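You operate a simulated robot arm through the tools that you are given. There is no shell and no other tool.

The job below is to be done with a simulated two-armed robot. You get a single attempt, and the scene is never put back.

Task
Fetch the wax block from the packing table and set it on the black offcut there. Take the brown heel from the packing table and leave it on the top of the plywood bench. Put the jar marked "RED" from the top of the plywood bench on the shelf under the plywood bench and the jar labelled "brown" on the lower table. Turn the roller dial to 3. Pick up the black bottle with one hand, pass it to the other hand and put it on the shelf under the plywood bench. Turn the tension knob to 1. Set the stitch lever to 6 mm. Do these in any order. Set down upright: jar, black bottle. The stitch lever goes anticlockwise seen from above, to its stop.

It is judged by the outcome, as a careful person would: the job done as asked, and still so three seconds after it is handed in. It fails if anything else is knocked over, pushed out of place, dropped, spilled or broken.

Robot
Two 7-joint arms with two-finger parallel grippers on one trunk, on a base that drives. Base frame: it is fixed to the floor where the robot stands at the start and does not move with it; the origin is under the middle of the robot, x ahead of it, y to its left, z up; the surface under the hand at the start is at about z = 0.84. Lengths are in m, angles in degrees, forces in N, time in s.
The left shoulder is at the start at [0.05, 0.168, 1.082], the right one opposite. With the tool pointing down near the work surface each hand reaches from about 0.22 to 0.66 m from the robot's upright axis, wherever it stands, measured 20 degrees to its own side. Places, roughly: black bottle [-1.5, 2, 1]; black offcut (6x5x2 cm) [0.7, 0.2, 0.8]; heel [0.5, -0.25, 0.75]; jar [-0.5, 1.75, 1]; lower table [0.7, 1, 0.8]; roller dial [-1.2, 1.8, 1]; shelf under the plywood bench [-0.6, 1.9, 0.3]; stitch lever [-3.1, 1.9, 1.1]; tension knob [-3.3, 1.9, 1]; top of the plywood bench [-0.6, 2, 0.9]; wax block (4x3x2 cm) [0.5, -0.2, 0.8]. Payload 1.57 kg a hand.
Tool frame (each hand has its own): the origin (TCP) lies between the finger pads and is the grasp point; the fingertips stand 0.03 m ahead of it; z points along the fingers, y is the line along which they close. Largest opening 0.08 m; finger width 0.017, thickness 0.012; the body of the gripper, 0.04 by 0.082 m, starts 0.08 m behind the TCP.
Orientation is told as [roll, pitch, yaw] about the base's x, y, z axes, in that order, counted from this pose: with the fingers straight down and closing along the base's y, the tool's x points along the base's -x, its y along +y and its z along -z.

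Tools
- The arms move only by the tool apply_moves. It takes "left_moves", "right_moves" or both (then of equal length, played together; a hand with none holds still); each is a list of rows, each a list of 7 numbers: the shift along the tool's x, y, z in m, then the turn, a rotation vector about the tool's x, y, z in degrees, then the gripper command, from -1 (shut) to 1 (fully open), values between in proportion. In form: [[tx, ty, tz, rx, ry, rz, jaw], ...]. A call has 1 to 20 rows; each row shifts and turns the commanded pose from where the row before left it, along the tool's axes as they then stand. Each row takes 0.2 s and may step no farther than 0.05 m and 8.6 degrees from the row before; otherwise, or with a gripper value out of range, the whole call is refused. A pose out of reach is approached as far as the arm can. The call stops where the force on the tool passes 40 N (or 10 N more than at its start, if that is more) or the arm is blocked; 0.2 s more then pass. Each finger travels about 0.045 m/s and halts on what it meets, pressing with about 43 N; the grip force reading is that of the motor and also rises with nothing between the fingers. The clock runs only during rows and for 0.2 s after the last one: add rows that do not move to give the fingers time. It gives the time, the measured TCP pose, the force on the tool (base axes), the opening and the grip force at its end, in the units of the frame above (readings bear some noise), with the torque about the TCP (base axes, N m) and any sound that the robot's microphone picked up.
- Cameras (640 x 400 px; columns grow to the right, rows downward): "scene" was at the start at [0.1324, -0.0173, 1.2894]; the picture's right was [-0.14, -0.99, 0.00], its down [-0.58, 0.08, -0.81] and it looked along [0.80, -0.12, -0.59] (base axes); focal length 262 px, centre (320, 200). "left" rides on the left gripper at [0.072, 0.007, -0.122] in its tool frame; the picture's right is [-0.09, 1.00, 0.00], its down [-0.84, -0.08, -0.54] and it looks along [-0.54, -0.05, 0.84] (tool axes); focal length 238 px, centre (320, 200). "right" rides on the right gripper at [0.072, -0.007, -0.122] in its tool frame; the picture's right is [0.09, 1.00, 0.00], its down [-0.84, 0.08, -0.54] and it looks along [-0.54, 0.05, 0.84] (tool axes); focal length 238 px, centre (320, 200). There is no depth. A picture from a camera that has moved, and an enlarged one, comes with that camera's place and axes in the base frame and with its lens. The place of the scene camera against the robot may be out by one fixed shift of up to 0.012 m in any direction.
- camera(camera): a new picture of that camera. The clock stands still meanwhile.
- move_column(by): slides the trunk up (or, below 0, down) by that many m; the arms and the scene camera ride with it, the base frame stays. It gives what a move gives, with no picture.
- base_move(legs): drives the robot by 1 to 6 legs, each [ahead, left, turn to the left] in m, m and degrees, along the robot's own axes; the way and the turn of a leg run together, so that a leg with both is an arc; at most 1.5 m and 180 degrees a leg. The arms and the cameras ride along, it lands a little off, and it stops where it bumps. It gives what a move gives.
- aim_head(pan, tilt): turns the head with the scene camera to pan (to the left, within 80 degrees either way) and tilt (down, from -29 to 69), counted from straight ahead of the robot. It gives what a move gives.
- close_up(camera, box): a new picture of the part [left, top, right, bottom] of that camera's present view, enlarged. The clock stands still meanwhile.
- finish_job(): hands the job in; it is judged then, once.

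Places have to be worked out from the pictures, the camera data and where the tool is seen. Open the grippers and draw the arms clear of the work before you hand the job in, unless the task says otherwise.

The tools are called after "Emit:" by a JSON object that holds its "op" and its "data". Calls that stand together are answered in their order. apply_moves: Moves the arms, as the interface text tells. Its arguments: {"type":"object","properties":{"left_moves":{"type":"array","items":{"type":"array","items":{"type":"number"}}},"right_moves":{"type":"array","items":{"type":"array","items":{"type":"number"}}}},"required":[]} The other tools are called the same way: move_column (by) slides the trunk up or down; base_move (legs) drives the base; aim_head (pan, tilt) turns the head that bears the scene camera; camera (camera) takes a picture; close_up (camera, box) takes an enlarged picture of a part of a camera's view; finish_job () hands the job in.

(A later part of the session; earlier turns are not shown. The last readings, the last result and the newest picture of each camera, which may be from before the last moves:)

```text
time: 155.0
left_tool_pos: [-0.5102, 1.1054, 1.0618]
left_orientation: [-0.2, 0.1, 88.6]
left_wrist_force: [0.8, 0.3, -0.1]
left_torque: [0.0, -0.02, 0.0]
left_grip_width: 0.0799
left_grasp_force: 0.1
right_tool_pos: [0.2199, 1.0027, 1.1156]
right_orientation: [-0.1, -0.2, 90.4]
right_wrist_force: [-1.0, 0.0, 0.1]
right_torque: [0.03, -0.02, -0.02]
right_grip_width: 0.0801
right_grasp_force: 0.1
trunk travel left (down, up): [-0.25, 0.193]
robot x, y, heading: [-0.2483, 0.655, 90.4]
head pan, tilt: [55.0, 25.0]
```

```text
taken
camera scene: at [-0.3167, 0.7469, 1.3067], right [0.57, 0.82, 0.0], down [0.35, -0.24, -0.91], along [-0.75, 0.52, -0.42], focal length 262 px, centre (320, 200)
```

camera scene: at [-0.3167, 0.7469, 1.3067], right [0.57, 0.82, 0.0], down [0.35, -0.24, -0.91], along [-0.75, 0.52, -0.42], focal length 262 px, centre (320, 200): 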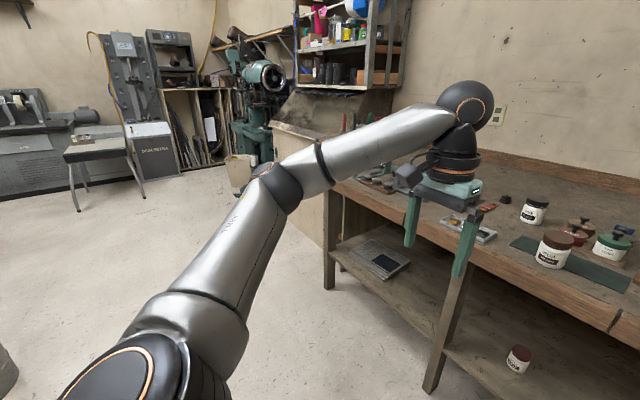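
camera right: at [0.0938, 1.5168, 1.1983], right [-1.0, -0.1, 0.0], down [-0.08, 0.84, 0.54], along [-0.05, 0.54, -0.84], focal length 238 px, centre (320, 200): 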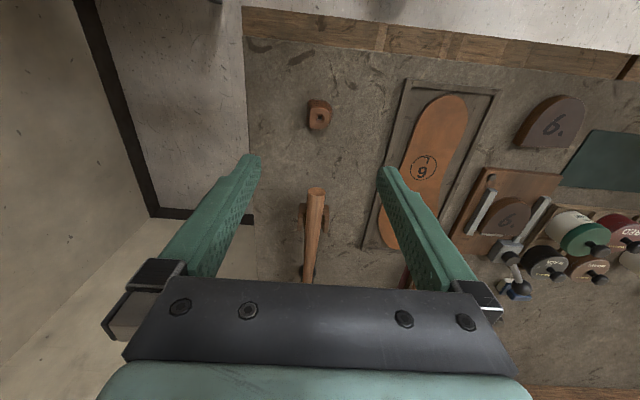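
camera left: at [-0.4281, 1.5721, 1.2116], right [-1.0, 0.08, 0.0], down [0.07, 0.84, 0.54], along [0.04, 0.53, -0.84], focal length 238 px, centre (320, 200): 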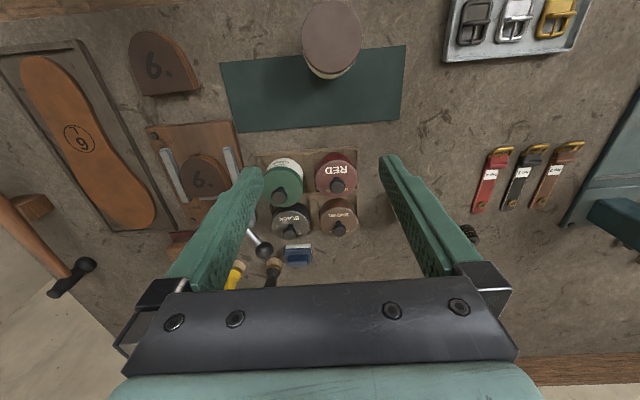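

Left arm restored. I also bring the right hand back to a comfortable place and check it tracks.

Emit:
{"op": "apply_moves", "data": {"right_moves": [[0, 0.04, 0, 0, 0, 0, 1], [0, 0.04, 0, 0, 0, 0, 1], [0, 0.04, 0, 0, 0, 0, 1], [0, 0.04, 0.02, 0, 0, 0, 1], [0, 0, 0.02, 0, 0, 0, 1], [0, 0, 0, 0, 0, 0, 1]], "left_moves": [[0, -0.02, 0, 0, 0, 0, 1], [0, -0.02, 0, 0, 0, 0, 1], [0, -0.02, 0, 0, 0, 0, 1], [0, -0.02, 0, 0, 0, -1.5, 1], [0, 0, 0, 0, 0, 0, 1], [0, 0, 0, 0, 0, 0, 1]]}}

Emit:
{"op": "aim_head", "data": {"pan": -55, "tilt": 25}}

Emit:
{"op": "camera", "data": {"camera": "scene"}}

```text
time: 156.4
left_tool_pos: [-0.4296, 1.1036, 1.062]
left_orientation: [-0.2, 0.1, 89.8]
left_wrist_force: [0.2, -0.2, 1.4]
left_torque: [0.02, 0.01, 0.02]
left_grip_width: 0.0799
left_grasp_force: 0.0
right_tool_pos: [0.0606, 1.0009, 1.0753]
right_orientation: [0.0, -0.1, 90.5]
right_wrist_force: [0.7, 0.8, 1.0]
right_torque: [0.01, 0.0, -0.01]
right_grip_width: 0.0799
right_grasp_force: 0.1
trunk travel left (down, up): [-0.25, 0.193]
robot x, y, heading: [-0.2479, 0.6571, 90.4]
head pan, tilt: [55.0, 25.0]
```

```text
time: 158.3
left_tool_pos: [-0.4299, 1.1039, 1.0612]
left_orientation: [-0.2, -0.1, 89.9]
left_wrist_force: [-0.1, -0.8, 1.4]
left_torque: [-0.01, -0.01, 0.03]
left_grip_width: 0.0799
left_grasp_force: 0.0
right_tool_pos: [0.0604, 1.0006, 1.0751]
right_orientation: [0.1, 0.0, 90.4]
right_wrist_force: [0.0, 0.9, 0.6]
right_torque: [0.02, 0.0, 0.03]
right_grip_width: 0.0803
right_grasp_force: 0.1
trunk travel left (down, up): [-0.25, 0.193]
robot x, y, heading: [-0.2438, 0.6612, 90.3]
head pan, tilt: [-55.0, 25.0]
```

```text
taken
camera scene: at [-0.1657, 0.7478, 1.3067], right [0.58, -0.82, 0.0], down [-0.34, -0.24, -0.91], along [0.74, 0.52, -0.42], focal length 262 px, centre (320, 200)
```

scene: 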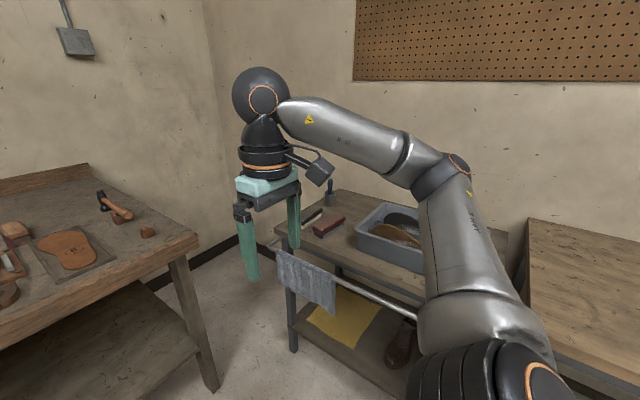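

Both arms look normal. The lower table (right) has a tub, brush and towel rail. I drive forward 0.45 m, which puts the left hand about over the BROWN jar.

Emit:
{"op": "base_move", "data": {"legs": [[0.45, 0, 0]]}}

Emit:
{"op": "camera", "data": {"camera": "left"}}

Emit:
{"op": "aim_head", "data": {"pan": 15, "tilt": 45}}

Emit:
{"op": "camera", "data": {"camera": "scene"}}

```text
time: 161.0
left_tool_pos: [-0.4344, 1.5511, 1.0607]
left_orientation: [-0.2, 0.0, 90.0]
left_wrist_force: [-1.2, 0.8, -0.8]
left_torque: [0.01, 0.02, 0.04]
left_grip_width: 0.0802
left_grasp_force: 0.0
right_tool_pos: [0.0551, 1.4495, 1.0751]
right_orientation: [0.0, 0.0, 90.6]
right_wrist_force: [-0.1, 0.1, 0.5]
right_torque: [0.0, -0.01, 0.0]
right_grip_width: 0.0798
right_grasp_force: 0.0
trunk travel left (down, up): [-0.25, 0.193]
robot x, y, heading: [-0.253, 1.106, 90.6]
head pan, tilt: [-55.0, 25.0]
```

```text
taken
camera left: at [-0.4415, 1.4791, 1.1854], right [-1.0, 0.09, 0.0], down [0.07, 0.84, 0.54], along [0.05, 0.54, -0.84], focal length 238 px, centre (320, 200)
```

left: 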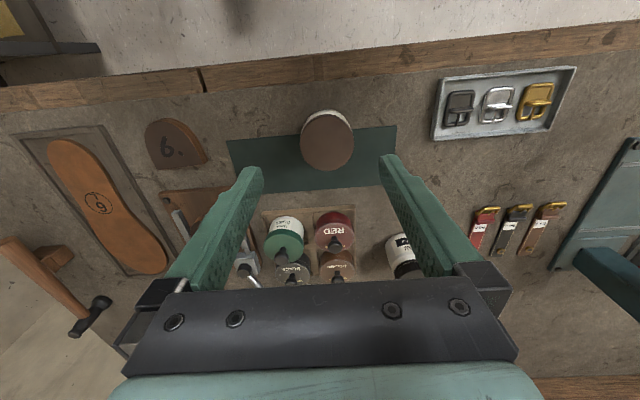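

```text
time: 162.4
left_tool_pos: [-0.4343, 1.5514, 1.0623]
left_orientation: [-0.2, 0.0, 90.0]
left_wrist_force: [-0.1, -0.5, 0.7]
left_torque: [-0.03, 0.0, 0.04]
left_grip_width: 0.08
left_grasp_force: 0.1
right_tool_pos: [0.0554, 1.4489, 1.0761]
right_orientation: [0.0, 0.0, 90.5]
right_wrist_force: [0.1, -0.4, -0.7]
right_torque: [-0.04, 0.0, 0.02]
right_grip_width: 0.0798
right_grasp_force: 0.1
trunk travel left (down, up): [-0.25, 0.193]
robot x, y, heading: [-0.2463, 1.106, 90.7]
head pan, tilt: [15.0, 45.0]
```

```text
taken
camera scene: at [-0.2658, 1.2205, 1.2762], right [0.96, 0.27, 0.0], down [0.19, -0.68, -0.71], along [-0.19, 0.68, -0.71], focal length 262 px, centre (320, 200)
```

scene: 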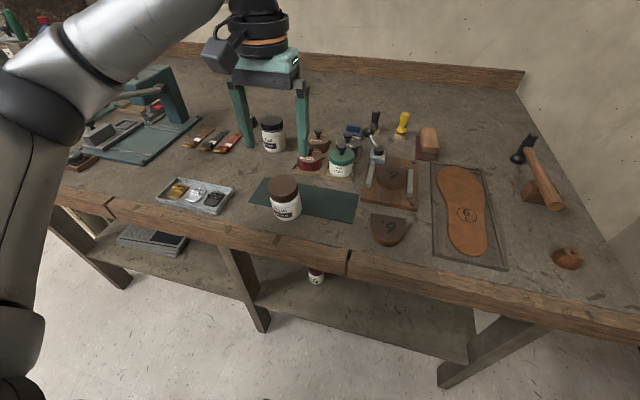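

BROWN's lid is centred about [-0.435, 1.557]. I nudge 5 mm forward and descend around it.

Emit:
{"op": "apply_moves", "data": {"left_moves": [[-0.005, 0, 0.03, 0, 0, 0, 1], [0, 0, 0.03, 0, 0, 0, 1], [0, 0, 0, 0, 0, 0, 1]]}}

Emit:
{"op": "camera", "data": {"camera": "left"}}

Emit:
{"op": "close_up", "data": {"camera": "scene", "box": [210, 100, 350, 230]}}

```text
time: 163.2
left_tool_pos: [-0.4347, 1.5565, 1.0004]
left_orientation: [-0.3, -0.1, 90.1]
left_wrist_force: [-0.3, -0.4, 0.1]
left_torque: [-0.02, -0.02, -0.02]
left_grip_width: 0.0797
left_grasp_force: 0.1
right_tool_pos: [0.0555, 1.4487, 1.0758]
right_orientation: [0.0, 0.0, 90.6]
right_wrist_force: [-0.1, 0.7, -0.2]
right_torque: [0.01, 0.0, 0.0]
right_grip_width: 0.08
right_grasp_force: 0.1
trunk travel left (down, up): [-0.25, 0.193]
robot x, y, heading: [-0.2482, 1.1091, 90.6]
head pan, tilt: [15.0, 45.0]
```

```text
taken
camera left: at [-0.4411, 1.4838, 1.1243], right [-1.0, 0.09, 0.0], down [0.07, 0.84, 0.54], along [0.05, 0.54, -0.84], focal length 238 px, centre (320, 200)
```

left: 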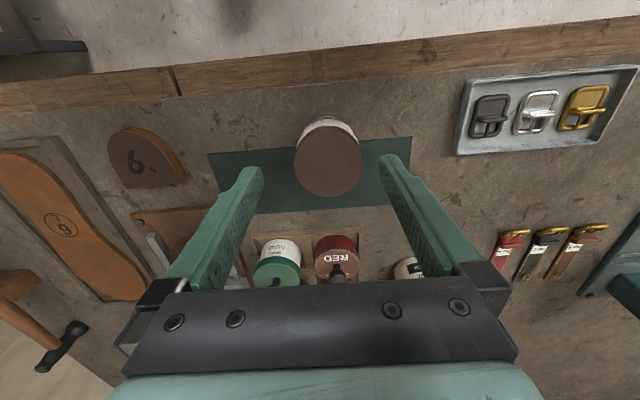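

```text
3.08 times, centred on (280, 165) of scene
camera zoom: at [-0.2658, 1.2205, 1.2762], right [0.96, 0.27, 0.0], down [0.19, -0.68, -0.71], along [-0.19, 0.68, -0.71], focal length 807 px, centre (443, 308)
```

zoom: 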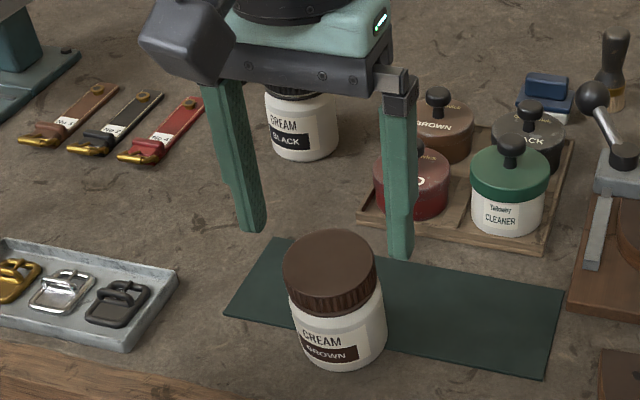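

Small correction of 4 mm to the left, then down to z≈0.913 around the body.

Emit:
{"op": "apply_moves", "data": {"left_moves": [[-0.002, 0.004, 0.02, 0, 0, 0, 1], [0, 0, 0.03, 0, 0, 0, 1], [0, 0, 0.03, 0, 0, 0, 1], [0, 0, 0.007, 0, 0, 0, 1], [0, 0, 0, 0, 0, 0, 1]]}}

Emit:
{"op": "camera", "data": {"camera": "left"}}

Emit:
{"op": "close_up", "data": {"camera": "scene", "box": [210, 100, 350, 230]}}

```text
time: 164.4
left_tool_pos: [-0.4383, 1.5579, 0.9138]
left_orientation: [-0.2, 0.0, 90.0]
left_wrist_force: [0.0, -0.2, -0.8]
left_torque: [0.03, 0.03, -0.02]
left_grip_width: 0.08
left_grasp_force: 0.0
right_tool_pos: [0.0553, 1.4491, 1.075]
right_orientation: [0.1, -0.1, 90.6]
right_wrist_force: [0.2, 0.5, 0.0]
right_torque: [0.0, 0.0, 0.0]
right_grip_width: 0.0799
right_grasp_force: 0.0
trunk travel left (down, up): [-0.25, 0.193]
robot x, y, heading: [-0.2511, 1.1074, 90.6]
head pan, tilt: [15.0, 45.0]
```

```text
taken
camera left: at [-0.445, 1.4857, 1.0381], right [-1.0, 0.09, 0.0], down [0.07, 0.84, 0.54], along [0.05, 0.54, -0.84], focal length 238 px, centre (320, 200)
```

left: 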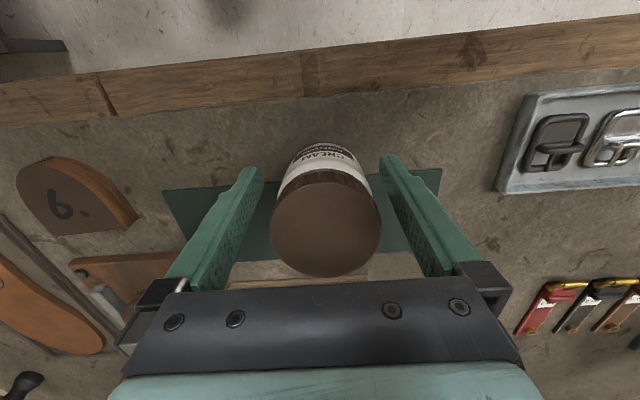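

```text
3.08 times, centred on (280, 165) of scene
camera zoom: at [-0.2658, 1.2205, 1.2762], right [0.96, 0.27, 0.0], down [0.19, -0.68, -0.71], along [-0.19, 0.68, -0.71], focal length 807 px, centre (443, 308)
```

zoom: 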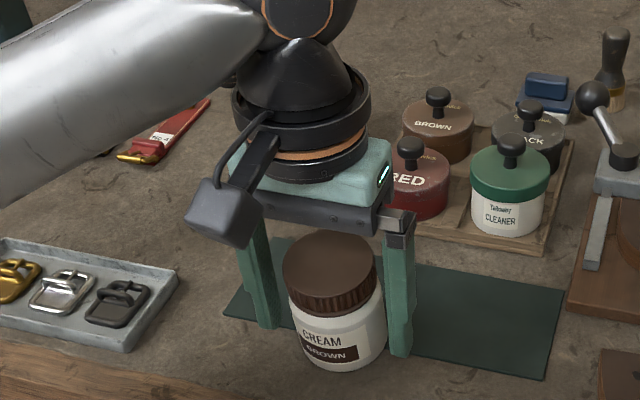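

The fingers straddle the BROWN jar. Close and lift.

Emit:
{"op": "apply_moves", "data": {"left_moves": [[0, 0, 0, 0, 0, 0, -0.2], [0, 0, 0, 0, 0, 0, -0.2], [0, 0, 0, 0, 0, 0, -0.2], [0, 0, 0, 0, 0, 0, -0.2], [0, 0, -0.02, 0, 0, 0, -0.2], [0, 0, -0.04, 0, 0, 0, -0.2], [0, 0, -0.04, 0, 0, 0, -0.2], [0, 0, -0.03, 0, 0, 0, -0.2], [0, 0, 0, 0, 0, 0, -0.2]]}}

Emit:
{"op": "camera", "data": {"camera": "left"}}

Emit:
{"op": "camera", "data": {"camera": "scene"}}

```text
time: 166.4
left_tool_pos: [-0.4369, 1.5579, 1.0446]
left_orientation: [-0.2, 0.0, 90.0]
left_wrist_force: [-0.5, 0.2, -2.5]
left_torque: [-0.07, 0.0, 0.04]
left_grip_width: 0.057
left_grasp_force: 42.8
right_tool_pos: [0.056, 1.4502, 1.0756]
right_orientation: [0.0, 0.0, 90.7]
right_wrist_force: [0.5, 0.1, 0.2]
right_torque: [-0.01, 0.01, 0.01]
right_grip_width: 0.08
right_grasp_force: 0.1
trunk travel left (down, up): [-0.25, 0.193]
robot x, y, heading: [-0.2517, 1.1019, 90.5]
head pan, tilt: [15.0, 45.0]
```

```text
taken
camera left: at [-0.4456, 1.4856, 1.1692], right [-1.0, 0.09, 0.0], down [0.07, 0.84, 0.54], along [0.05, 0.54, -0.84], focal length 238 px, centre (320, 200)
```

left: 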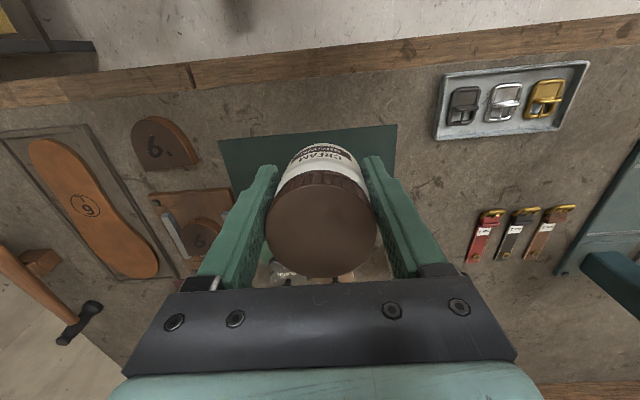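

```text
taken
camera scene: at [-0.266, 1.2207, 1.2761], right [0.96, 0.27, 0.0], down [0.19, -0.68, -0.71], along [-0.19, 0.68, -0.71], focal length 262 px, centre (320, 200)
```

scene: 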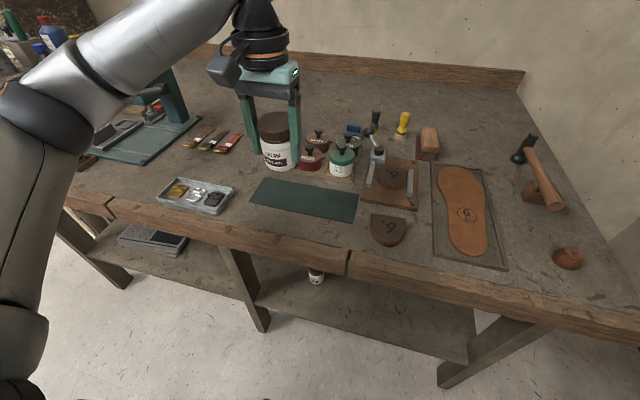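

BROWN jar is held. I draw the hand in, back away from the bench and look toward the lower table.

Emit:
{"op": "apply_moves", "data": {"left_moves": [[0.04, 0, -0.01, 0, 0, 0, -0.2], [0.04, 0, -0.01, 0, 0, 0, -0.2], [0, 0, 0, 0, 0, 0, -0.2]], "right_moves": [[0, 0, 0, 0, 0, 0, 1], [0, 0, 0, 0, 0, 0, 1], [0, 0, 0, 0, 0, 0, 1]]}}

Emit:
{"op": "base_move", "data": {"legs": [[-0.25, 0, 0], [0, 0, -45]]}}

Emit:
{"op": "aim_head", "data": {"pan": -25, "tilt": 35}}

Emit:
{"op": "camera", "data": {"camera": "scene"}}

```text
time: 167.2
left_tool_pos: [-0.4398, 1.4786, 1.0643]
left_orientation: [-0.2, 0.0, 90.1]
left_wrist_force: [0.0, -1.0, -2.8]
left_torque: [0.0, 0.0, 0.02]
left_grip_width: 0.0571
left_grasp_force: 43.2
right_tool_pos: [0.0551, 1.4503, 1.0756]
right_orientation: [0.0, 0.0, 90.7]
right_wrist_force: [0.1, 0.4, -0.7]
right_torque: [-0.02, 0.03, 0.0]
right_grip_width: 0.0799
right_grasp_force: 0.0
trunk travel left (down, up): [-0.25, 0.193]
robot x, y, heading: [-0.2503, 1.1028, 90.6]
head pan, tilt: [15.0, 45.0]
```

```text
time: 171.1
left_tool_pos: [-0.118, 1.2534, 1.0642]
left_orientation: [-0.2, 0.0, 44.9]
left_wrist_force: [0.1, 0.2, -2.7]
left_torque: [-0.01, 0.0, -0.01]
left_grip_width: 0.0569
left_grasp_force: 42.6
right_tool_pos: [0.2091, 0.8838, 1.0747]
right_orientation: [0.0, -0.1, 45.3]
right_wrist_force: [-0.3, -0.3, 0.0]
right_torque: [-0.01, 0.03, 0.01]
right_grip_width: 0.0797
right_grasp_force: 0.0
trunk travel left (down, up): [-0.25, 0.193]
robot x, y, heading: [-0.2508, 0.8567, 45.3]
head pan, tilt: [15.0, 45.0]
```

```text
time: 172.2
left_tool_pos: [-0.1195, 1.2536, 1.0642]
left_orientation: [-0.1, 0.1, 44.9]
left_wrist_force: [0.2, -1.1, -2.4]
left_torque: [-0.02, 0.02, -0.01]
left_grip_width: 0.0566
left_grasp_force: 43.0
right_tool_pos: [0.2106, 0.8834, 1.076]
right_orientation: [0.1, 0.0, 45.5]
right_wrist_force: [-0.2, -0.3, 0.5]
right_torque: [0.01, 0.02, -0.01]
right_grip_width: 0.0801
right_grasp_force: 0.1
trunk travel left (down, up): [-0.25, 0.193]
robot x, y, heading: [-0.2449, 0.8597, 45.2]
head pan, tilt: [-25.0, 35.0]
```

```text
taken
camera scene: at [-0.1312, 0.912, 1.2909], right [0.35, -0.94, 0.0], down [-0.54, -0.2, -0.82], along [0.77, 0.29, -0.57], focal length 262 px, centre (320, 200)
```

scene: 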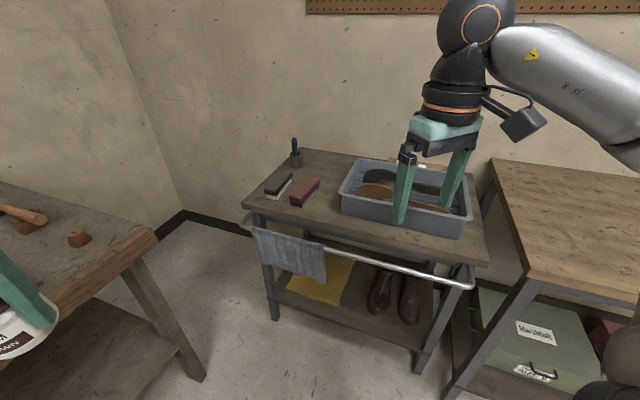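

The lower table is ahead-right with free space at its left end near the brush and block. I turn to face it and approach.

Emit:
{"op": "base_move", "data": {"legs": [[0, 0, -45], [0.2, 0.15, 0]]}}

Emit:
{"op": "aim_head", "data": {"pan": 10, "tilt": 45}}

Emit:
{"op": "camera", "data": {"camera": "scene"}}

Emit:
{"op": "camera", "data": {"camera": "left"}}

```text
time: 176.2
left_tool_pos: [0.3236, 1.1978, 1.0638]
left_orientation: [-0.3, 0.0, -0.1]
left_wrist_force: [-1.1, 0.1, -1.7]
left_torque: [-0.01, 0.03, 0.0]
left_grip_width: 0.057
left_grasp_force: 42.9
right_tool_pos: [0.2936, 0.7034, 1.0752]
right_orientation: [0.0, 0.1, 0.3]
right_wrist_force: [0.3, 0.1, 0.3]
right_torque: [-0.02, 0.0, 0.02]
right_grip_width: 0.08
right_grasp_force: 0.0
trunk travel left (down, up): [-0.25, 0.193]
robot x, y, heading: [-0.0467, 1.0077, 0.1]
head pan, tilt: [-25.0, 35.0]
```

```text
time: 177.2
left_tool_pos: [0.3239, 1.197, 1.0647]
left_orientation: [-0.2, 0.0, -0.2]
left_wrist_force: [0.1, 1.1, -1.8]
left_torque: [-0.01, 0.07, 0.0]
left_grip_width: 0.0565
left_grasp_force: 43.1
right_tool_pos: [0.2942, 0.7032, 1.076]
right_orientation: [0.1, 0.0, 0.4]
right_wrist_force: [0.6, 0.2, -0.5]
right_torque: [-0.01, 0.02, 0.04]
right_grip_width: 0.0801
right_grasp_force: 0.1
trunk travel left (down, up): [-0.25, 0.193]
robot x, y, heading: [-0.0477, 1.0086, 0.3]
head pan, tilt: [10.0, 45.0]
```

```text
taken
camera scene: at [0.0778, 1.0185, 1.2762], right [0.18, -0.98, 0.0], down [-0.7, -0.13, -0.71], along [0.7, 0.13, -0.71], focal length 262 px, centre (320, 200)
```

scene: 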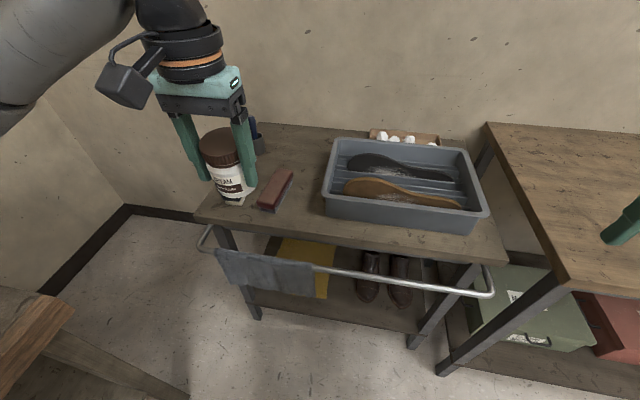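

```text
taken
camera left: at [0.2514, 1.2042, 1.1883], right [0.09, 1.0, 0.0], down [0.84, -0.08, 0.54], along [0.54, -0.05, -0.84], focal length 238 px, centre (320, 200)
```

left: 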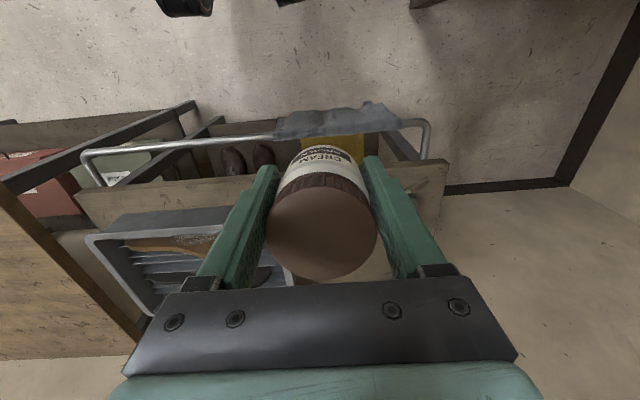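

I zoom on the table to pick a free spot for the jar.

Emit:
{"op": "close_up", "data": {"camera": "scene", "box": [190, 110, 350, 250]}}

Emit:
{"op": "aim_head", "data": {"pan": -10, "tilt": 45}}

Emit:
{"op": "camera", "data": {"camera": "scene"}}

```text
2.86 times, centred on (270, 180) of scene
camera zoom: at [0.0778, 1.0185, 1.2762], right [0.18, -0.98, 0.0], down [-0.7, -0.13, -0.71], along [0.7, 0.13, -0.71], focal length 750 px, centre (463, 257)
```

zoom: 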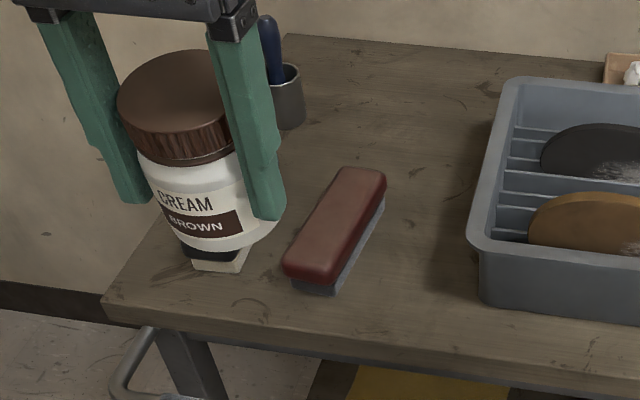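

```text
time: 178.1
left_tool_pos: [0.3236, 1.198, 1.0646]
left_orientation: [-0.3, 0.1, -0.1]
left_wrist_force: [0.1, 0.2, -2.8]
left_torque: [0.02, 0.05, -0.01]
left_grip_width: 0.0566
left_grasp_force: 42.9
right_tool_pos: [0.2927, 0.7011, 1.0757]
right_orientation: [0.0, 0.0, 0.4]
right_wrist_force: [0.0, -0.7, 0.8]
right_torque: [0.01, 0.04, 0.01]
right_grip_width: 0.08
right_grasp_force: 0.2
trunk travel left (down, up): [-0.25, 0.193]
robot x, y, heading: [-0.0481, 1.0089, -0.0]
head pan, tilt: [-10.0, 45.0]
```

```text
taken
camera scene: at [0.0779, 0.9904, 1.2761], right [-0.17, -0.99, 0.0], down [-0.7, 0.12, -0.71], along [0.7, -0.12, -0.71], focal length 262 px, centre (320, 200)
```

scene: 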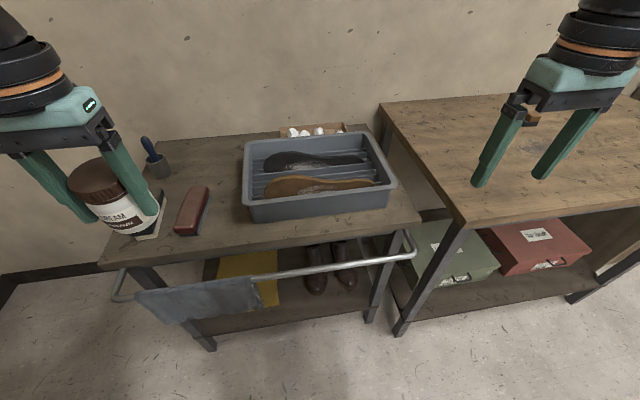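

A free spot lies between the brush and the tub near [0.57, 1.157]. I drive 0.1 m forward, then bring the jar above it with the hand turned −45° so the fingers fit the gap.

Emit:
{"op": "base_move", "data": {"legs": [[0.1, 0, 0]]}}

Emit:
{"op": "apply_moves", "data": {"left_moves": [[-0.035, -0.008, 0, 0, 0, 0, -0.2], [-0.035, -0.008, 0, 0, 0, 0, -0.2], [-0.035, -0.008, 0, 0, 0, 0, -0.2], [-0.035, -0.008, 0, 0, 0, 0, -0.2], [0, 0, 0, 0, 0, 7.5, -0.2], [0, 0, 0, 0, 0, 7.5, -0.2], [0, 0, 0, 0, 0, 7.5, -0.2], [0, 0, 0, 0, 0, 7.5, -0.2], [0, 0, 0, 0, 0, 7.5, -0.2], [0, 0, 0, 0, 0, 7.5, -0.2], [0, 0, 0, 0, 0, 0, -0.2]]}}

Emit:
{"op": "aim_head", "data": {"pan": 10, "tilt": 50}}

Emit:
{"op": "camera", "data": {"camera": "scene"}}

Emit:
{"op": "camera", "data": {"camera": "left"}}

```text
time: 179.2
left_tool_pos: [0.4233, 1.1984, 1.0637]
left_orientation: [-0.2, -0.1, 0.0]
left_wrist_force: [0.0, -0.5, -1.6]
left_torque: [0.0, 0.06, 0.03]
left_grip_width: 0.0562
left_grasp_force: 42.8
right_tool_pos: [0.3938, 0.7026, 1.0749]
right_orientation: [0.1, 0.1, 0.5]
right_wrist_force: [-0.2, 0.2, 1.0]
right_torque: [-0.02, 0.01, 0.0]
right_grip_width: 0.0802
right_grasp_force: 0.2
trunk travel left (down, up): [-0.25, 0.193]
robot x, y, heading: [0.0502, 1.011, 0.6]
head pan, tilt: [-10.0, 45.0]
```

```text
time: 181.6
left_tool_pos: [0.5625, 1.1647, 1.0633]
left_orientation: [0.0, -0.1, -45.3]
left_wrist_force: [-0.3, 0.3, -1.9]
left_torque: [0.05, 0.04, -0.01]
left_grip_width: 0.0564
left_grasp_force: 42.9
right_tool_pos: [0.3931, 0.7035, 1.0763]
right_orientation: [0.0, 0.0, 0.4]
right_wrist_force: [0.1, 1.0, 0.1]
right_torque: [0.03, -0.01, -0.02]
right_grip_width: 0.08
right_grasp_force: 0.1
trunk travel left (down, up): [-0.25, 0.193]
robot x, y, heading: [0.0501, 1.0065, 0.2]
head pan, tilt: [-10.0, 45.0]
```

```text
time: 182.4
left_tool_pos: [0.5633, 1.1655, 1.0645]
left_orientation: [-0.1, -0.2, -45.1]
left_wrist_force: [-0.5, -0.3, -1.8]
left_torque: [-0.01, -0.01, 0.01]
left_grip_width: 0.0561
left_grasp_force: 43.2
right_tool_pos: [0.3937, 0.7041, 1.0762]
right_orientation: [-0.1, 0.0, 0.4]
right_wrist_force: [-0.2, -0.6, -0.2]
right_torque: [0.04, -0.04, 0.0]
right_grip_width: 0.0798
right_grasp_force: 0.0
trunk travel left (down, up): [-0.25, 0.193]
robot x, y, heading: [0.0531, 1.0047, 0.5]
head pan, tilt: [10.0, 50.0]
```

```text
taken
camera scene: at [0.1733, 1.0183, 1.2692], right [0.18, -0.98, 0.0], down [-0.75, -0.14, -0.64], along [0.63, 0.11, -0.77], focal length 262 px, centre (320, 200)
```

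scene: 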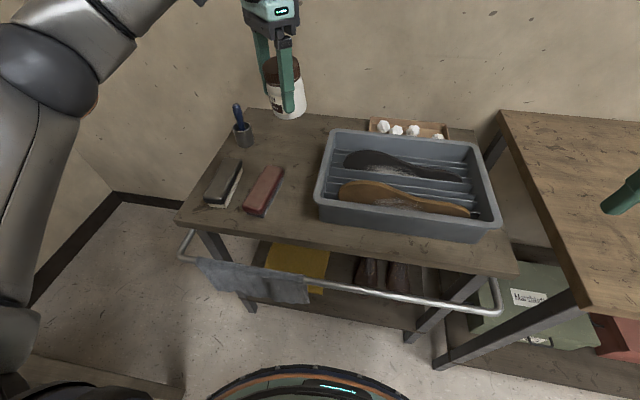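

```text
taken
camera left: at [0.5167, 1.2211, 1.1881], right [0.77, 0.64, 0.0], down [0.54, -0.65, 0.54], along [0.35, -0.42, -0.84], focal length 238 px, centre (320, 200)
```

left: 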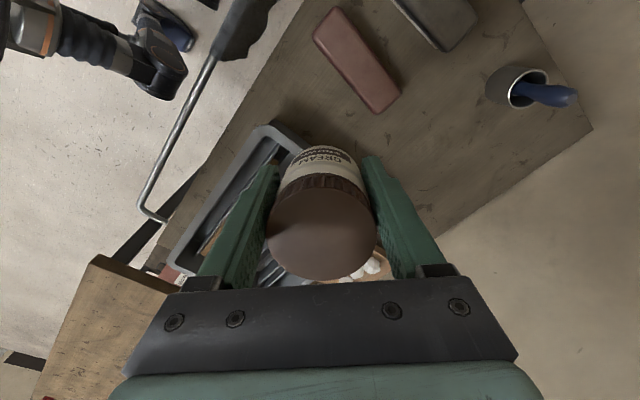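

I shift slightly and lower the jar to just above the table for a closer check.

Emit:
{"op": "apply_moves", "data": {"left_moves": [[0, -0.017, 0, 0, 0, 0, -0.2], [0, 0, 0.04, 0, 0, 0, -0.2], [0, 0, 0.04, 0, 0, 0, -0.2], [0, 0, 0.04, 0, 0, 0, -0.2], [0, 0, 0.03, 0, 0, 0, -0.2], [0, 0, 0, 0, 0, 0, -0.2]]}}

Emit:
{"op": "close_up", "data": {"camera": "scene", "box": [190, 90, 370, 270]}}

Emit:
{"op": "camera", "data": {"camera": "left"}}

```text
time: 183.8
left_tool_pos: [0.5507, 1.1537, 0.9155]
left_orientation: [-0.1, -0.2, -45.1]
left_wrist_force: [-0.4, -0.7, -2.1]
left_torque: [0.02, 0.01, -0.01]
left_grip_width: 0.0562
left_grasp_force: 43.0
right_tool_pos: [0.3934, 0.7032, 1.0751]
right_orientation: [0.0, 0.0, 0.5]
right_wrist_force: [-0.3, 0.8, 0.0]
right_torque: [-0.01, 0.0, -0.01]
right_grip_width: 0.0801
right_grasp_force: 0.1
trunk travel left (down, up): [-0.25, 0.193]
robot x, y, heading: [0.0521, 1.0127, 0.4]
head pan, tilt: [10.0, 50.0]
```

```text
2.22 times, centred on (280, 180) of scene
camera zoom: at [0.1732, 1.0184, 1.2692], right [0.18, -0.98, 0.0], down [-0.75, -0.14, -0.64], along [0.63, 0.12, -0.77], focal length 583 px, centre (409, 244)
```

zoom: 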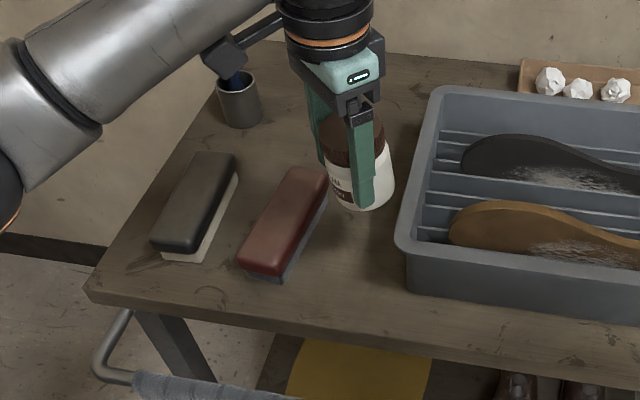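

```text
taken
camera left: at [0.5047, 1.2094, 1.0375], right [0.77, 0.64, 0.0], down [0.54, -0.65, 0.54], along [0.35, -0.42, -0.84], focal length 238 px, centre (320, 200)
```

left: 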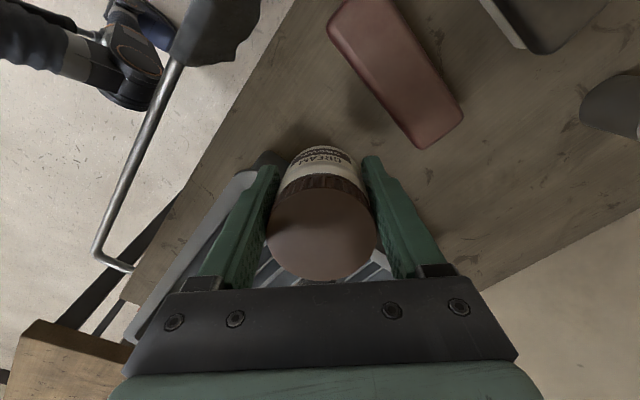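

The landing point is clear of brush and tub; table height looks like ~0.76. I lower to near it, then in small steps.

Emit:
{"op": "apply_moves", "data": {"left_moves": [[0, 0, 0.03, 0, 0, 0, -0.2], [0, 0, 0.03, 0, 0, 0, -0.2], [0, 0, 0.012, 0, 0, 0, -0.2], [0, 0, 0, 0, 0, 0, -0.2]]}}

Emit:
{"op": "close_up", "data": {"camera": "scene", "box": [190, 90, 370, 270]}}

```text
time: 184.8
left_tool_pos: [0.5512, 1.1529, 0.8424]
left_orientation: [-0.1, -0.1, -45.2]
left_wrist_force: [0.0, -0.1, -2.1]
left_torque: [-0.01, 0.01, -0.01]
left_grip_width: 0.0562
left_grasp_force: 43.3
right_tool_pos: [0.3944, 0.703, 1.0754]
right_orientation: [-0.1, 0.0, 0.4]
right_wrist_force: [-0.5, 0.3, -0.4]
right_torque: [-0.02, -0.03, 0.0]
right_grip_width: 0.0801
right_grasp_force: 0.0
trunk travel left (down, up): [-0.25, 0.193]
robot x, y, heading: [0.0535, 1.0091, 0.3]
head pan, tilt: [10.0, 50.0]
```

```text
2.22 times, centred on (280, 180) of scene
camera zoom: at [0.1733, 1.0184, 1.2692], right [0.18, -0.98, 0.0], down [-0.75, -0.14, -0.64], along [0.63, 0.12, -0.77], focal length 583 px, centre (409, 244)
```

zoom: 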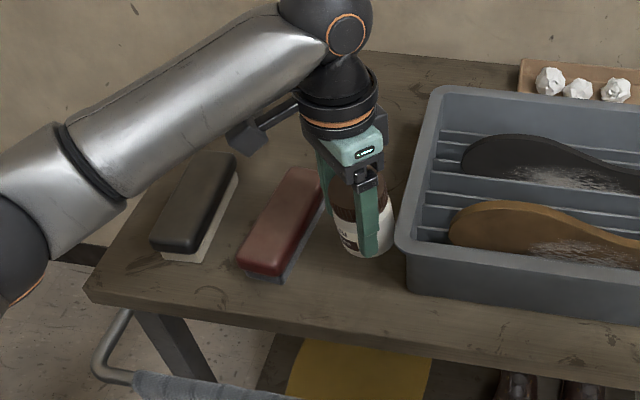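

Emit:
{"op": "apply_moves", "data": {"left_moves": [[0, 0, 0.005, 0, 0, 0, -0.2], [0, 0, 0.005, 0, 0, 0, -0.2], [0, 0, 0, 0, 0, 0, -0.2]]}}

Emit:
{"op": "close_up", "data": {"camera": "scene", "box": [230, 130, 350, 230]}}

```text
time: 185.6
left_tool_pos: [0.5513, 1.1532, 0.8312]
left_orientation: [-0.1, -0.1, -45.2]
left_wrist_force: [-1.0, 0.0, -2.3]
left_torque: [0.03, 0.04, 0.03]
left_grip_width: 0.0563
left_grasp_force: 43.1
right_tool_pos: [0.3929, 0.7033, 1.0754]
right_orientation: [0.0, 0.0, 0.4]
right_wrist_force: [-0.5, -0.2, -0.5]
right_torque: [0.0, 0.02, 0.01]
right_grip_width: 0.0801
right_grasp_force: 0.1
trunk travel left (down, up): [-0.25, 0.193]
robot x, y, heading: [0.0479, 1.0078, 0.3]
head pan, tilt: [10.0, 50.0]
```

```text
4.00 times, centred on (290, 180) of scene
camera zoom: at [0.1733, 1.0184, 1.2692], right [0.18, -0.98, 0.0], down [-0.75, -0.14, -0.64], along [0.63, 0.12, -0.77], focal length 1050 px, centre (440, 280)
```

zoom: 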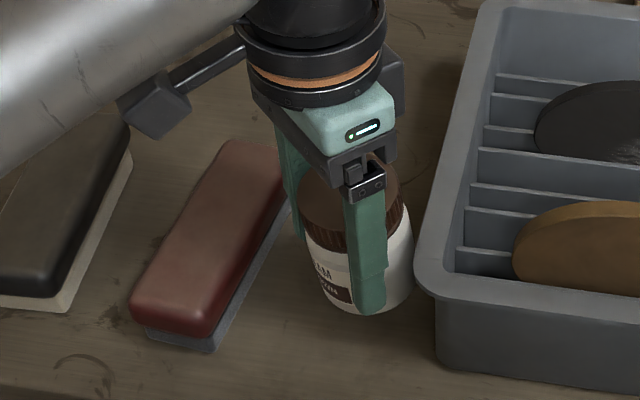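

Emit:
{"op": "apply_moves", "data": {"left_moves": [[0, 0, 0.004, 0, 0, 0, -0.2], [0, 0, 0.004, 0, 0, 0, -0.2], [0, 0, 0, 0, 0, 0, -0.2]]}}

```text
time: 186.4
left_tool_pos: [0.5508, 1.1535, 0.8241]
left_orientation: [0.0, -0.1, -45.1]
left_wrist_force: [-0.3, -0.3, -1.8]
left_torque: [0.05, -0.01, -0.01]
left_grip_width: 0.0561
left_grasp_force: 42.9
right_tool_pos: [0.3939, 0.7031, 1.0749]
right_orientation: [0.0, 0.0, 0.4]
right_wrist_force: [-0.4, 0.9, -0.2]
right_torque: [0.01, -0.01, 0.01]
right_grip_width: 0.08
right_grasp_force: 0.1
trunk travel left (down, up): [-0.25, 0.193]
robot x, y, heading: [0.0545, 1.0096, 0.2]
head pan, tilt: [10.0, 50.0]
```

Emit:
{"op": "apply_moves", "data": {"left_moves": [[0, 0, 0.003, 0, 0, 0, -0.2], [0, 0, 0.003, 0, 0, 0, -0.2], [0, 0, 0, 0, 0, 0, -0.2]]}}

Emit:
{"op": "close_up", "data": {"camera": "scene", "box": [230, 130, 350, 230]}}

```text
time: 187.2
left_tool_pos: [0.5512, 1.1527, 0.8188]
left_orientation: [-0.2, -0.1, -45.1]
left_wrist_force: [-0.2, 0.8, -1.9]
left_torque: [0.02, 0.05, -0.02]
left_grip_width: 0.0562
left_grasp_force: 42.9
right_tool_pos: [0.3932, 0.7024, 1.0759]
right_orientation: [-0.1, 0.1, 0.4]
right_wrist_force: [0.4, -0.4, 0.2]
right_torque: [-0.02, 0.01, 0.0]
right_grip_width: 0.0801
right_grasp_force: 0.0
trunk travel left (down, up): [-0.25, 0.193]
robot x, y, heading: [0.0465, 1.0043, 0.1]
head pan, tilt: [10.0, 50.0]
```

```text
4.00 times, centred on (290, 180) of scene
camera zoom: at [0.1733, 1.0184, 1.2692], right [0.18, -0.98, 0.0], down [-0.75, -0.14, -0.64], along [0.63, 0.12, -0.77], focal length 1050 px, centre (440, 280)
```

zoom: 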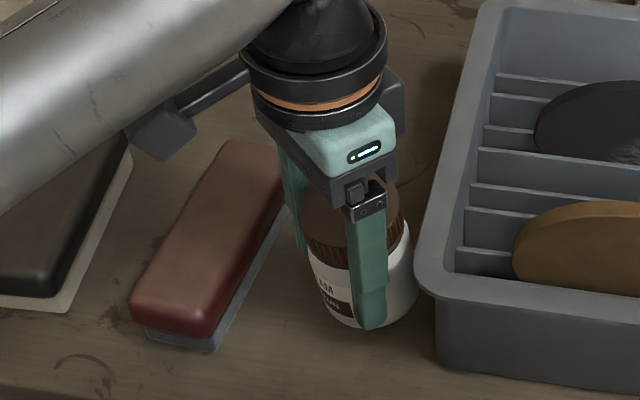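

Emit:
{"op": "apply_moves", "data": {"left_moves": [[0, 0, 0.004, 0, 0, 0, -0.2], [0, 0, 0.003, 0, 0, 0, -0.2], [0, 0, 0, 0, 0, 0, -0.2]]}}

```text
time: 188.0
left_tool_pos: [0.5505, 1.1527, 0.814]
left_orientation: [0.1, -0.4, -45.1]
left_wrist_force: [-2.2, 2.7, 12.5]
left_torque: [0.18, 0.16, -0.03]
left_grip_width: 0.0561
left_grasp_force: 42.7
right_tool_pos: [0.3923, 0.7033, 1.0764]
right_orientation: [0.0, -0.1, 0.4]
right_wrist_force: [0.7, -0.6, -0.5]
right_torque: [0.0, -0.06, -0.01]
right_grip_width: 0.0799
right_grasp_force: 0.1
trunk travel left (down, up): [-0.25, 0.193]
robot x, y, heading: [0.0539, 1.012, 0.5]
head pan, tilt: [10.0, 50.0]
```

Contact (table ≈ z 0.76). I ease off 2 mm and open partially, then rise straight.

Emit:
{"op": "apply_moves", "data": {"left_moves": [[0, 0, -0.002, 0, 0, 0, -0.2], [0, 0, 0, 0, 0, 0, 0.3], [0, 0, 0, 0, 0, 0, 0.65], [0, 0, 0, 0, 0, 0, 0.65], [0, 0, 0, 0, 0, 0, 0.65]]}}

Emit:
{"op": "camera", "data": {"camera": "left"}}

```text
time: 189.2
left_tool_pos: [0.5504, 1.1533, 0.8132]
left_orientation: [0.0, -0.1, -45.2]
left_wrist_force: [-0.5, -0.2, 0.5]
left_torque: [0.02, 0.0, -0.01]
left_grip_width: 0.0659
left_grasp_force: 0.1
right_tool_pos: [0.3925, 0.7037, 1.0771]
right_orientation: [0.0, -0.1, 0.4]
right_wrist_force: [-0.5, -0.7, 0.4]
right_torque: [-0.02, -0.01, 0.02]
right_grip_width: 0.0801
right_grasp_force: 0.1
trunk travel left (down, up): [-0.25, 0.193]
robot x, y, heading: [0.0482, 1.0095, 0.5]
head pan, tilt: [10.0, 50.0]
```

```text
taken
camera left: at [0.5046, 1.2086, 0.9371], right [0.77, 0.64, 0.0], down [0.54, -0.65, 0.54], along [0.35, -0.42, -0.84], focal length 238 px, centre (320, 200)
```

left: 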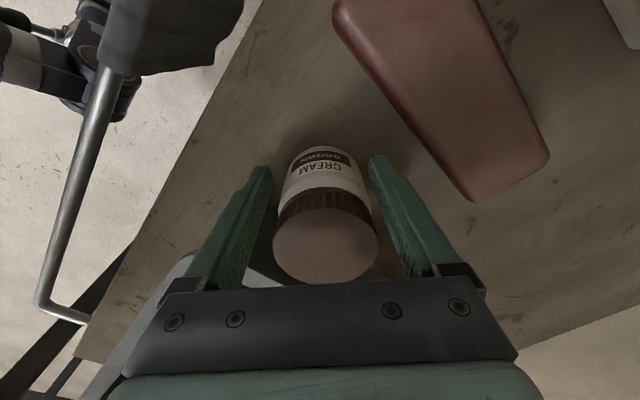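

Released; both fingers are clear of the jar. I rise straight up.

Emit:
{"op": "apply_moves", "data": {"left_moves": [[0, 0, -0.03, 0, 0, 0, 0.65], [0, 0, -0.04, 0, 0, 0, 0.65], [0, 0, -0.04, 0, 0, 0, 0.65], [0, 0, -0.05, 0, 0, 0, 0.65], [0, 0, -0.05, 0, 0, 0, 1], [0, 0, -0.03, 0, 0, 0, 1]]}}

Emit:
{"op": "camera", "data": {"camera": "scene"}}

Emit:
{"op": "camera", "data": {"camera": "left"}}

```text
time: 190.6
left_tool_pos: [0.5502, 1.1539, 1.0531]
left_orientation: [-0.1, -0.1, -45.2]
left_wrist_force: [0.7, -0.1, -0.1]
left_torque: [0.02, 0.01, -0.01]
left_grip_width: 0.08
left_grasp_force: 0.1
right_tool_pos: [0.3928, 0.704, 1.0763]
right_orientation: [0.0, -0.1, 0.5]
right_wrist_force: [-0.7, 0.1, -0.1]
right_torque: [-0.03, -0.01, 0.03]
right_grip_width: 0.08
right_grasp_force: 0.0
trunk travel left (down, up): [-0.25, 0.193]
robot x, y, heading: [0.0533, 1.0093, 0.4]
head pan, tilt: [10.0, 50.0]
```

```text
taken
camera scene: at [0.1729, 1.0182, 1.2692], right [0.18, -0.98, 0.0], down [-0.75, -0.14, -0.64], along [0.63, 0.12, -0.77], focal length 262 px, centre (320, 200)
```

scene: 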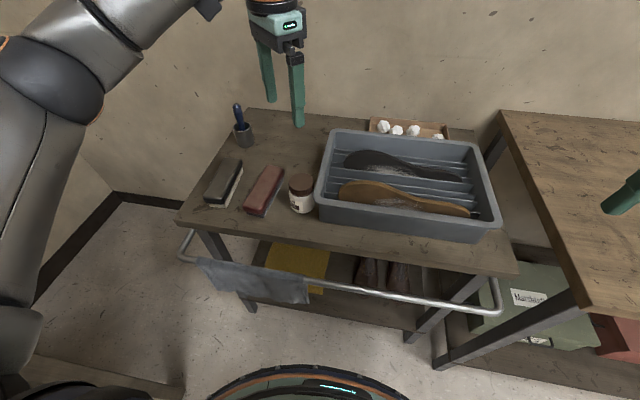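

```text
taken
camera left: at [0.5037, 1.2087, 1.1776], right [0.77, 0.64, 0.0], down [0.54, -0.65, 0.54], along [0.35, -0.42, -0.84], focal length 238 px, centre (320, 200)
```

left: 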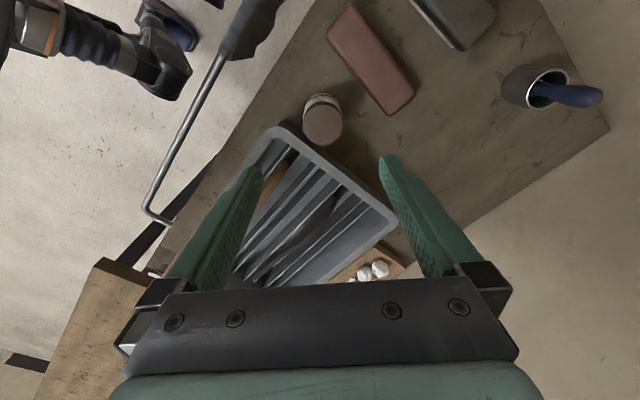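

BROWN jar stands well on the lower table. I retract the left hand, square it, and drive back toward the left part of the bench.

Emit:
{"op": "apply_moves", "data": {"left_moves": [[0.0335, -0.023, 0, 0, 0, 0, 1], [0.0335, -0.023, 0, 0, 0, 0, 1], [0.0335, -0.023, 0, 0, 0, 0, 1], [0.0335, -0.023, 0, 0, 0, 0, 1], [0, 0, 0, 0, 0, -7.5, 1], [0, 0, 0, 0, 0, -7.5, 1], [0, 0, 0, 0, 0, -7.5, 1], [0, 0, 0, 0, 0, -7.5, 1], [0, 0, 0, 0, 0, -7.5, 1], [0, 0, 0, 0, 0, -7.5, 1], [0, 0, 0, 0, 0, 0, 1]]}}

Emit:
{"op": "base_move", "data": {"legs": [[-0.45, 0, 0], [0, -0.2, 0], [0, 0, 90]]}}

Emit:
{"op": "aim_head", "data": {"pan": 30, "tilt": 20}}

Emit:
{"op": "camera", "data": {"camera": "scene"}}

```text
time: 193.0
left_tool_pos: [0.391, 1.1835, 1.054]
left_orientation: [-0.2, 0.0, 0.2]
left_wrist_force: [0.0, -0.4, 0.0]
left_torque: [-0.02, 0.0, 0.0]
left_grip_width: 0.0798
left_grasp_force: 0.0
right_tool_pos: [0.3932, 0.7017, 1.076]
right_orientation: [-0.2, -0.1, 0.5]
right_wrist_force: [0.4, -0.1, -0.1]
right_torque: [0.03, -0.02, 0.02]
right_grip_width: 0.0799
right_grasp_force: 0.1
trunk travel left (down, up): [-0.25, 0.193]
robot x, y, heading: [0.0476, 1.0081, 0.4]
head pan, tilt: [10.0, 50.0]
```

```text
time: 201.6
left_tool_pos: [-0.5742, 1.1456, 1.0522]
left_orientation: [-0.2, 0.0, 89.8]
left_wrist_force: [0.8, 0.4, 0.5]
left_torque: [0.01, 0.01, 0.0]
left_grip_width: 0.0801
left_grasp_force: 0.1
right_tool_pos: [-0.0918, 1.1472, 1.0759]
right_orientation: [0.0, -0.2, 90.4]
right_wrist_force: [-0.2, -0.3, -0.3]
right_torque: [0.01, 0.0, -0.03]
right_grip_width: 0.08
right_grasp_force: 0.1
trunk travel left (down, up): [-0.25, 0.193]
robot x, y, heading: [-0.3981, 0.8064, 90.5]
head pan, tilt: [10.0, 50.0]
```

```text
time: 202.5
left_tool_pos: [-0.5731, 1.1446, 1.0527]
left_orientation: [-0.1, 0.0, 89.8]
left_wrist_force: [0.0, 0.5, 0.6]
left_torque: [-0.02, 0.01, -0.01]
left_grip_width: 0.0797
left_grasp_force: 0.0
right_tool_pos: [-0.0929, 1.1474, 1.0756]
right_orientation: [0.0, -0.2, 90.3]
right_wrist_force: [-0.5, -0.4, 0.5]
right_torque: [0.01, 0.0, 0.0]
right_grip_width: 0.0799
right_grasp_force: 0.1
trunk travel left (down, up): [-0.25, 0.193]
robot x, y, heading: [-0.3999, 0.8067, 90.2]
head pan, tilt: [30.0, 20.0]
```

```text
taken
camera scene: at [-0.4397, 0.9216, 1.3148], right [0.86, 0.5, 0.0], down [0.17, -0.3, -0.94], along [-0.47, 0.81, -0.34], focal length 262 px, centre (320, 200)
```

scene: 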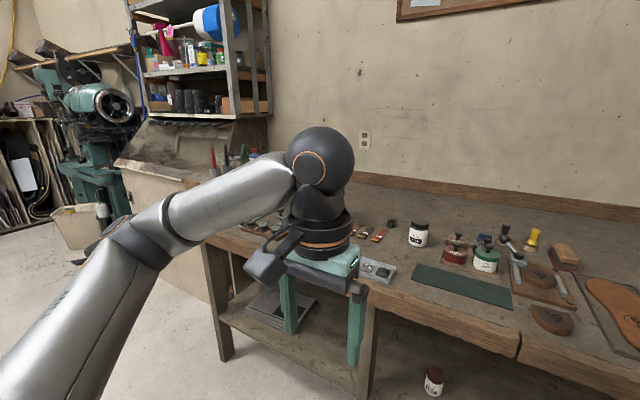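

I shift 0.7 m to the left to face the roller and bottle.

Emit:
{"op": "base_move", "data": {"legs": [[0, 0.72, 0]]}}

Emit:
{"op": "aim_head", "data": {"pan": 5, "tilt": 35}}

Emit:
{"op": "camera", "data": {"camera": "scene"}}

Emit:
{"op": "close_up", "data": {"camera": "scene", "box": [200, 90, 420, 220]}}

```text
time: 209.3
left_tool_pos: [-1.2961, 1.143, 1.0535]
left_orientation: [-0.2, 0.0, 89.8]
left_wrist_force: [-0.2, -0.1, -0.3]
left_torque: [0.01, -0.02, 0.02]
left_grip_width: 0.08
left_grasp_force: 0.1
right_tool_pos: [-0.8159, 1.1438, 1.0751]
right_orientation: [0.1, -0.1, 90.4]
right_wrist_force: [0.0, -0.1, -0.4]
right_torque: [-0.02, 0.0, 0.02]
right_grip_width: 0.08
right_grasp_force: 0.1
trunk travel left (down, up): [-0.25, 0.193]
robot x, y, heading: [-1.1225, 0.8081, 90.3]
head pan, tilt: [30.0, 20.0]
```

```text
time: 210.2
left_tool_pos: [-1.2956, 1.1422, 1.0542]
left_orientation: [-0.3, 0.0, 89.8]
left_wrist_force: [-0.1, 0.0, -1.0]
left_torque: [0.01, 0.01, 0.01]
left_grip_width: 0.0801
left_grasp_force: 0.1
right_tool_pos: [-0.8155, 1.1445, 1.0756]
right_orientation: [-0.1, -0.1, 90.4]
right_wrist_force: [-0.2, 0.4, 0.5]
right_torque: [0.04, -0.02, 0.02]
right_grip_width: 0.08
right_grasp_force: 0.0
trunk travel left (down, up): [-0.25, 0.193]
robot x, y, heading: [-1.1225, 0.8059, 90.1]
head pan, tilt: [5.0, 35.0]
```

```text
taken
camera scene: at [-1.124, 0.9256, 1.291], right [1.0, 0.09, 0.0], down [0.05, -0.57, -0.82], along [-0.08, 0.82, -0.57], focal length 262 px, centre (320, 200)
```

scene: 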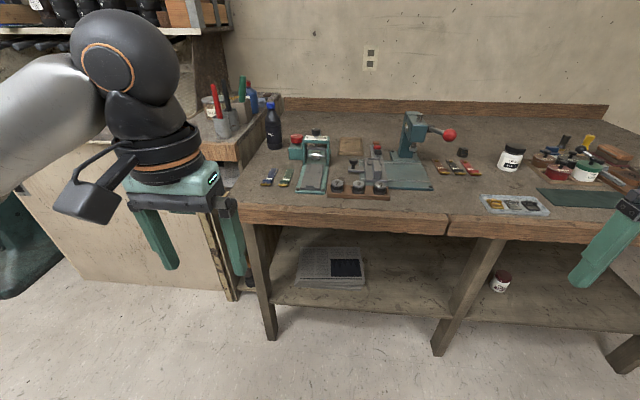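

```text
2.91 times, centred on (310, 155) of scene
camera zoom: at [-1.124, 0.9256, 1.291], right [1.0, 0.09, 0.0], down [0.05, -0.57, -0.82], along [-0.08, 0.82, -0.57], focal length 763 px, centre (349, 331)
```

zoom: 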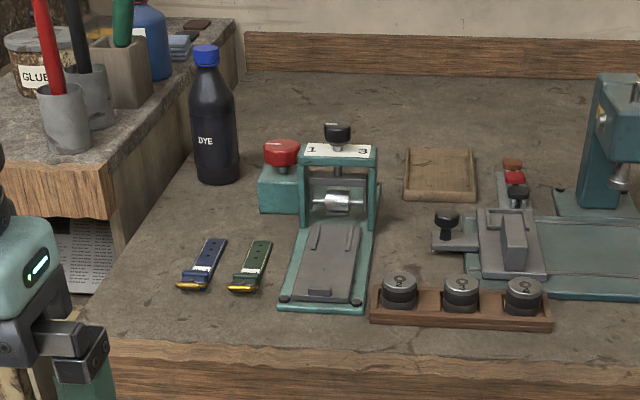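

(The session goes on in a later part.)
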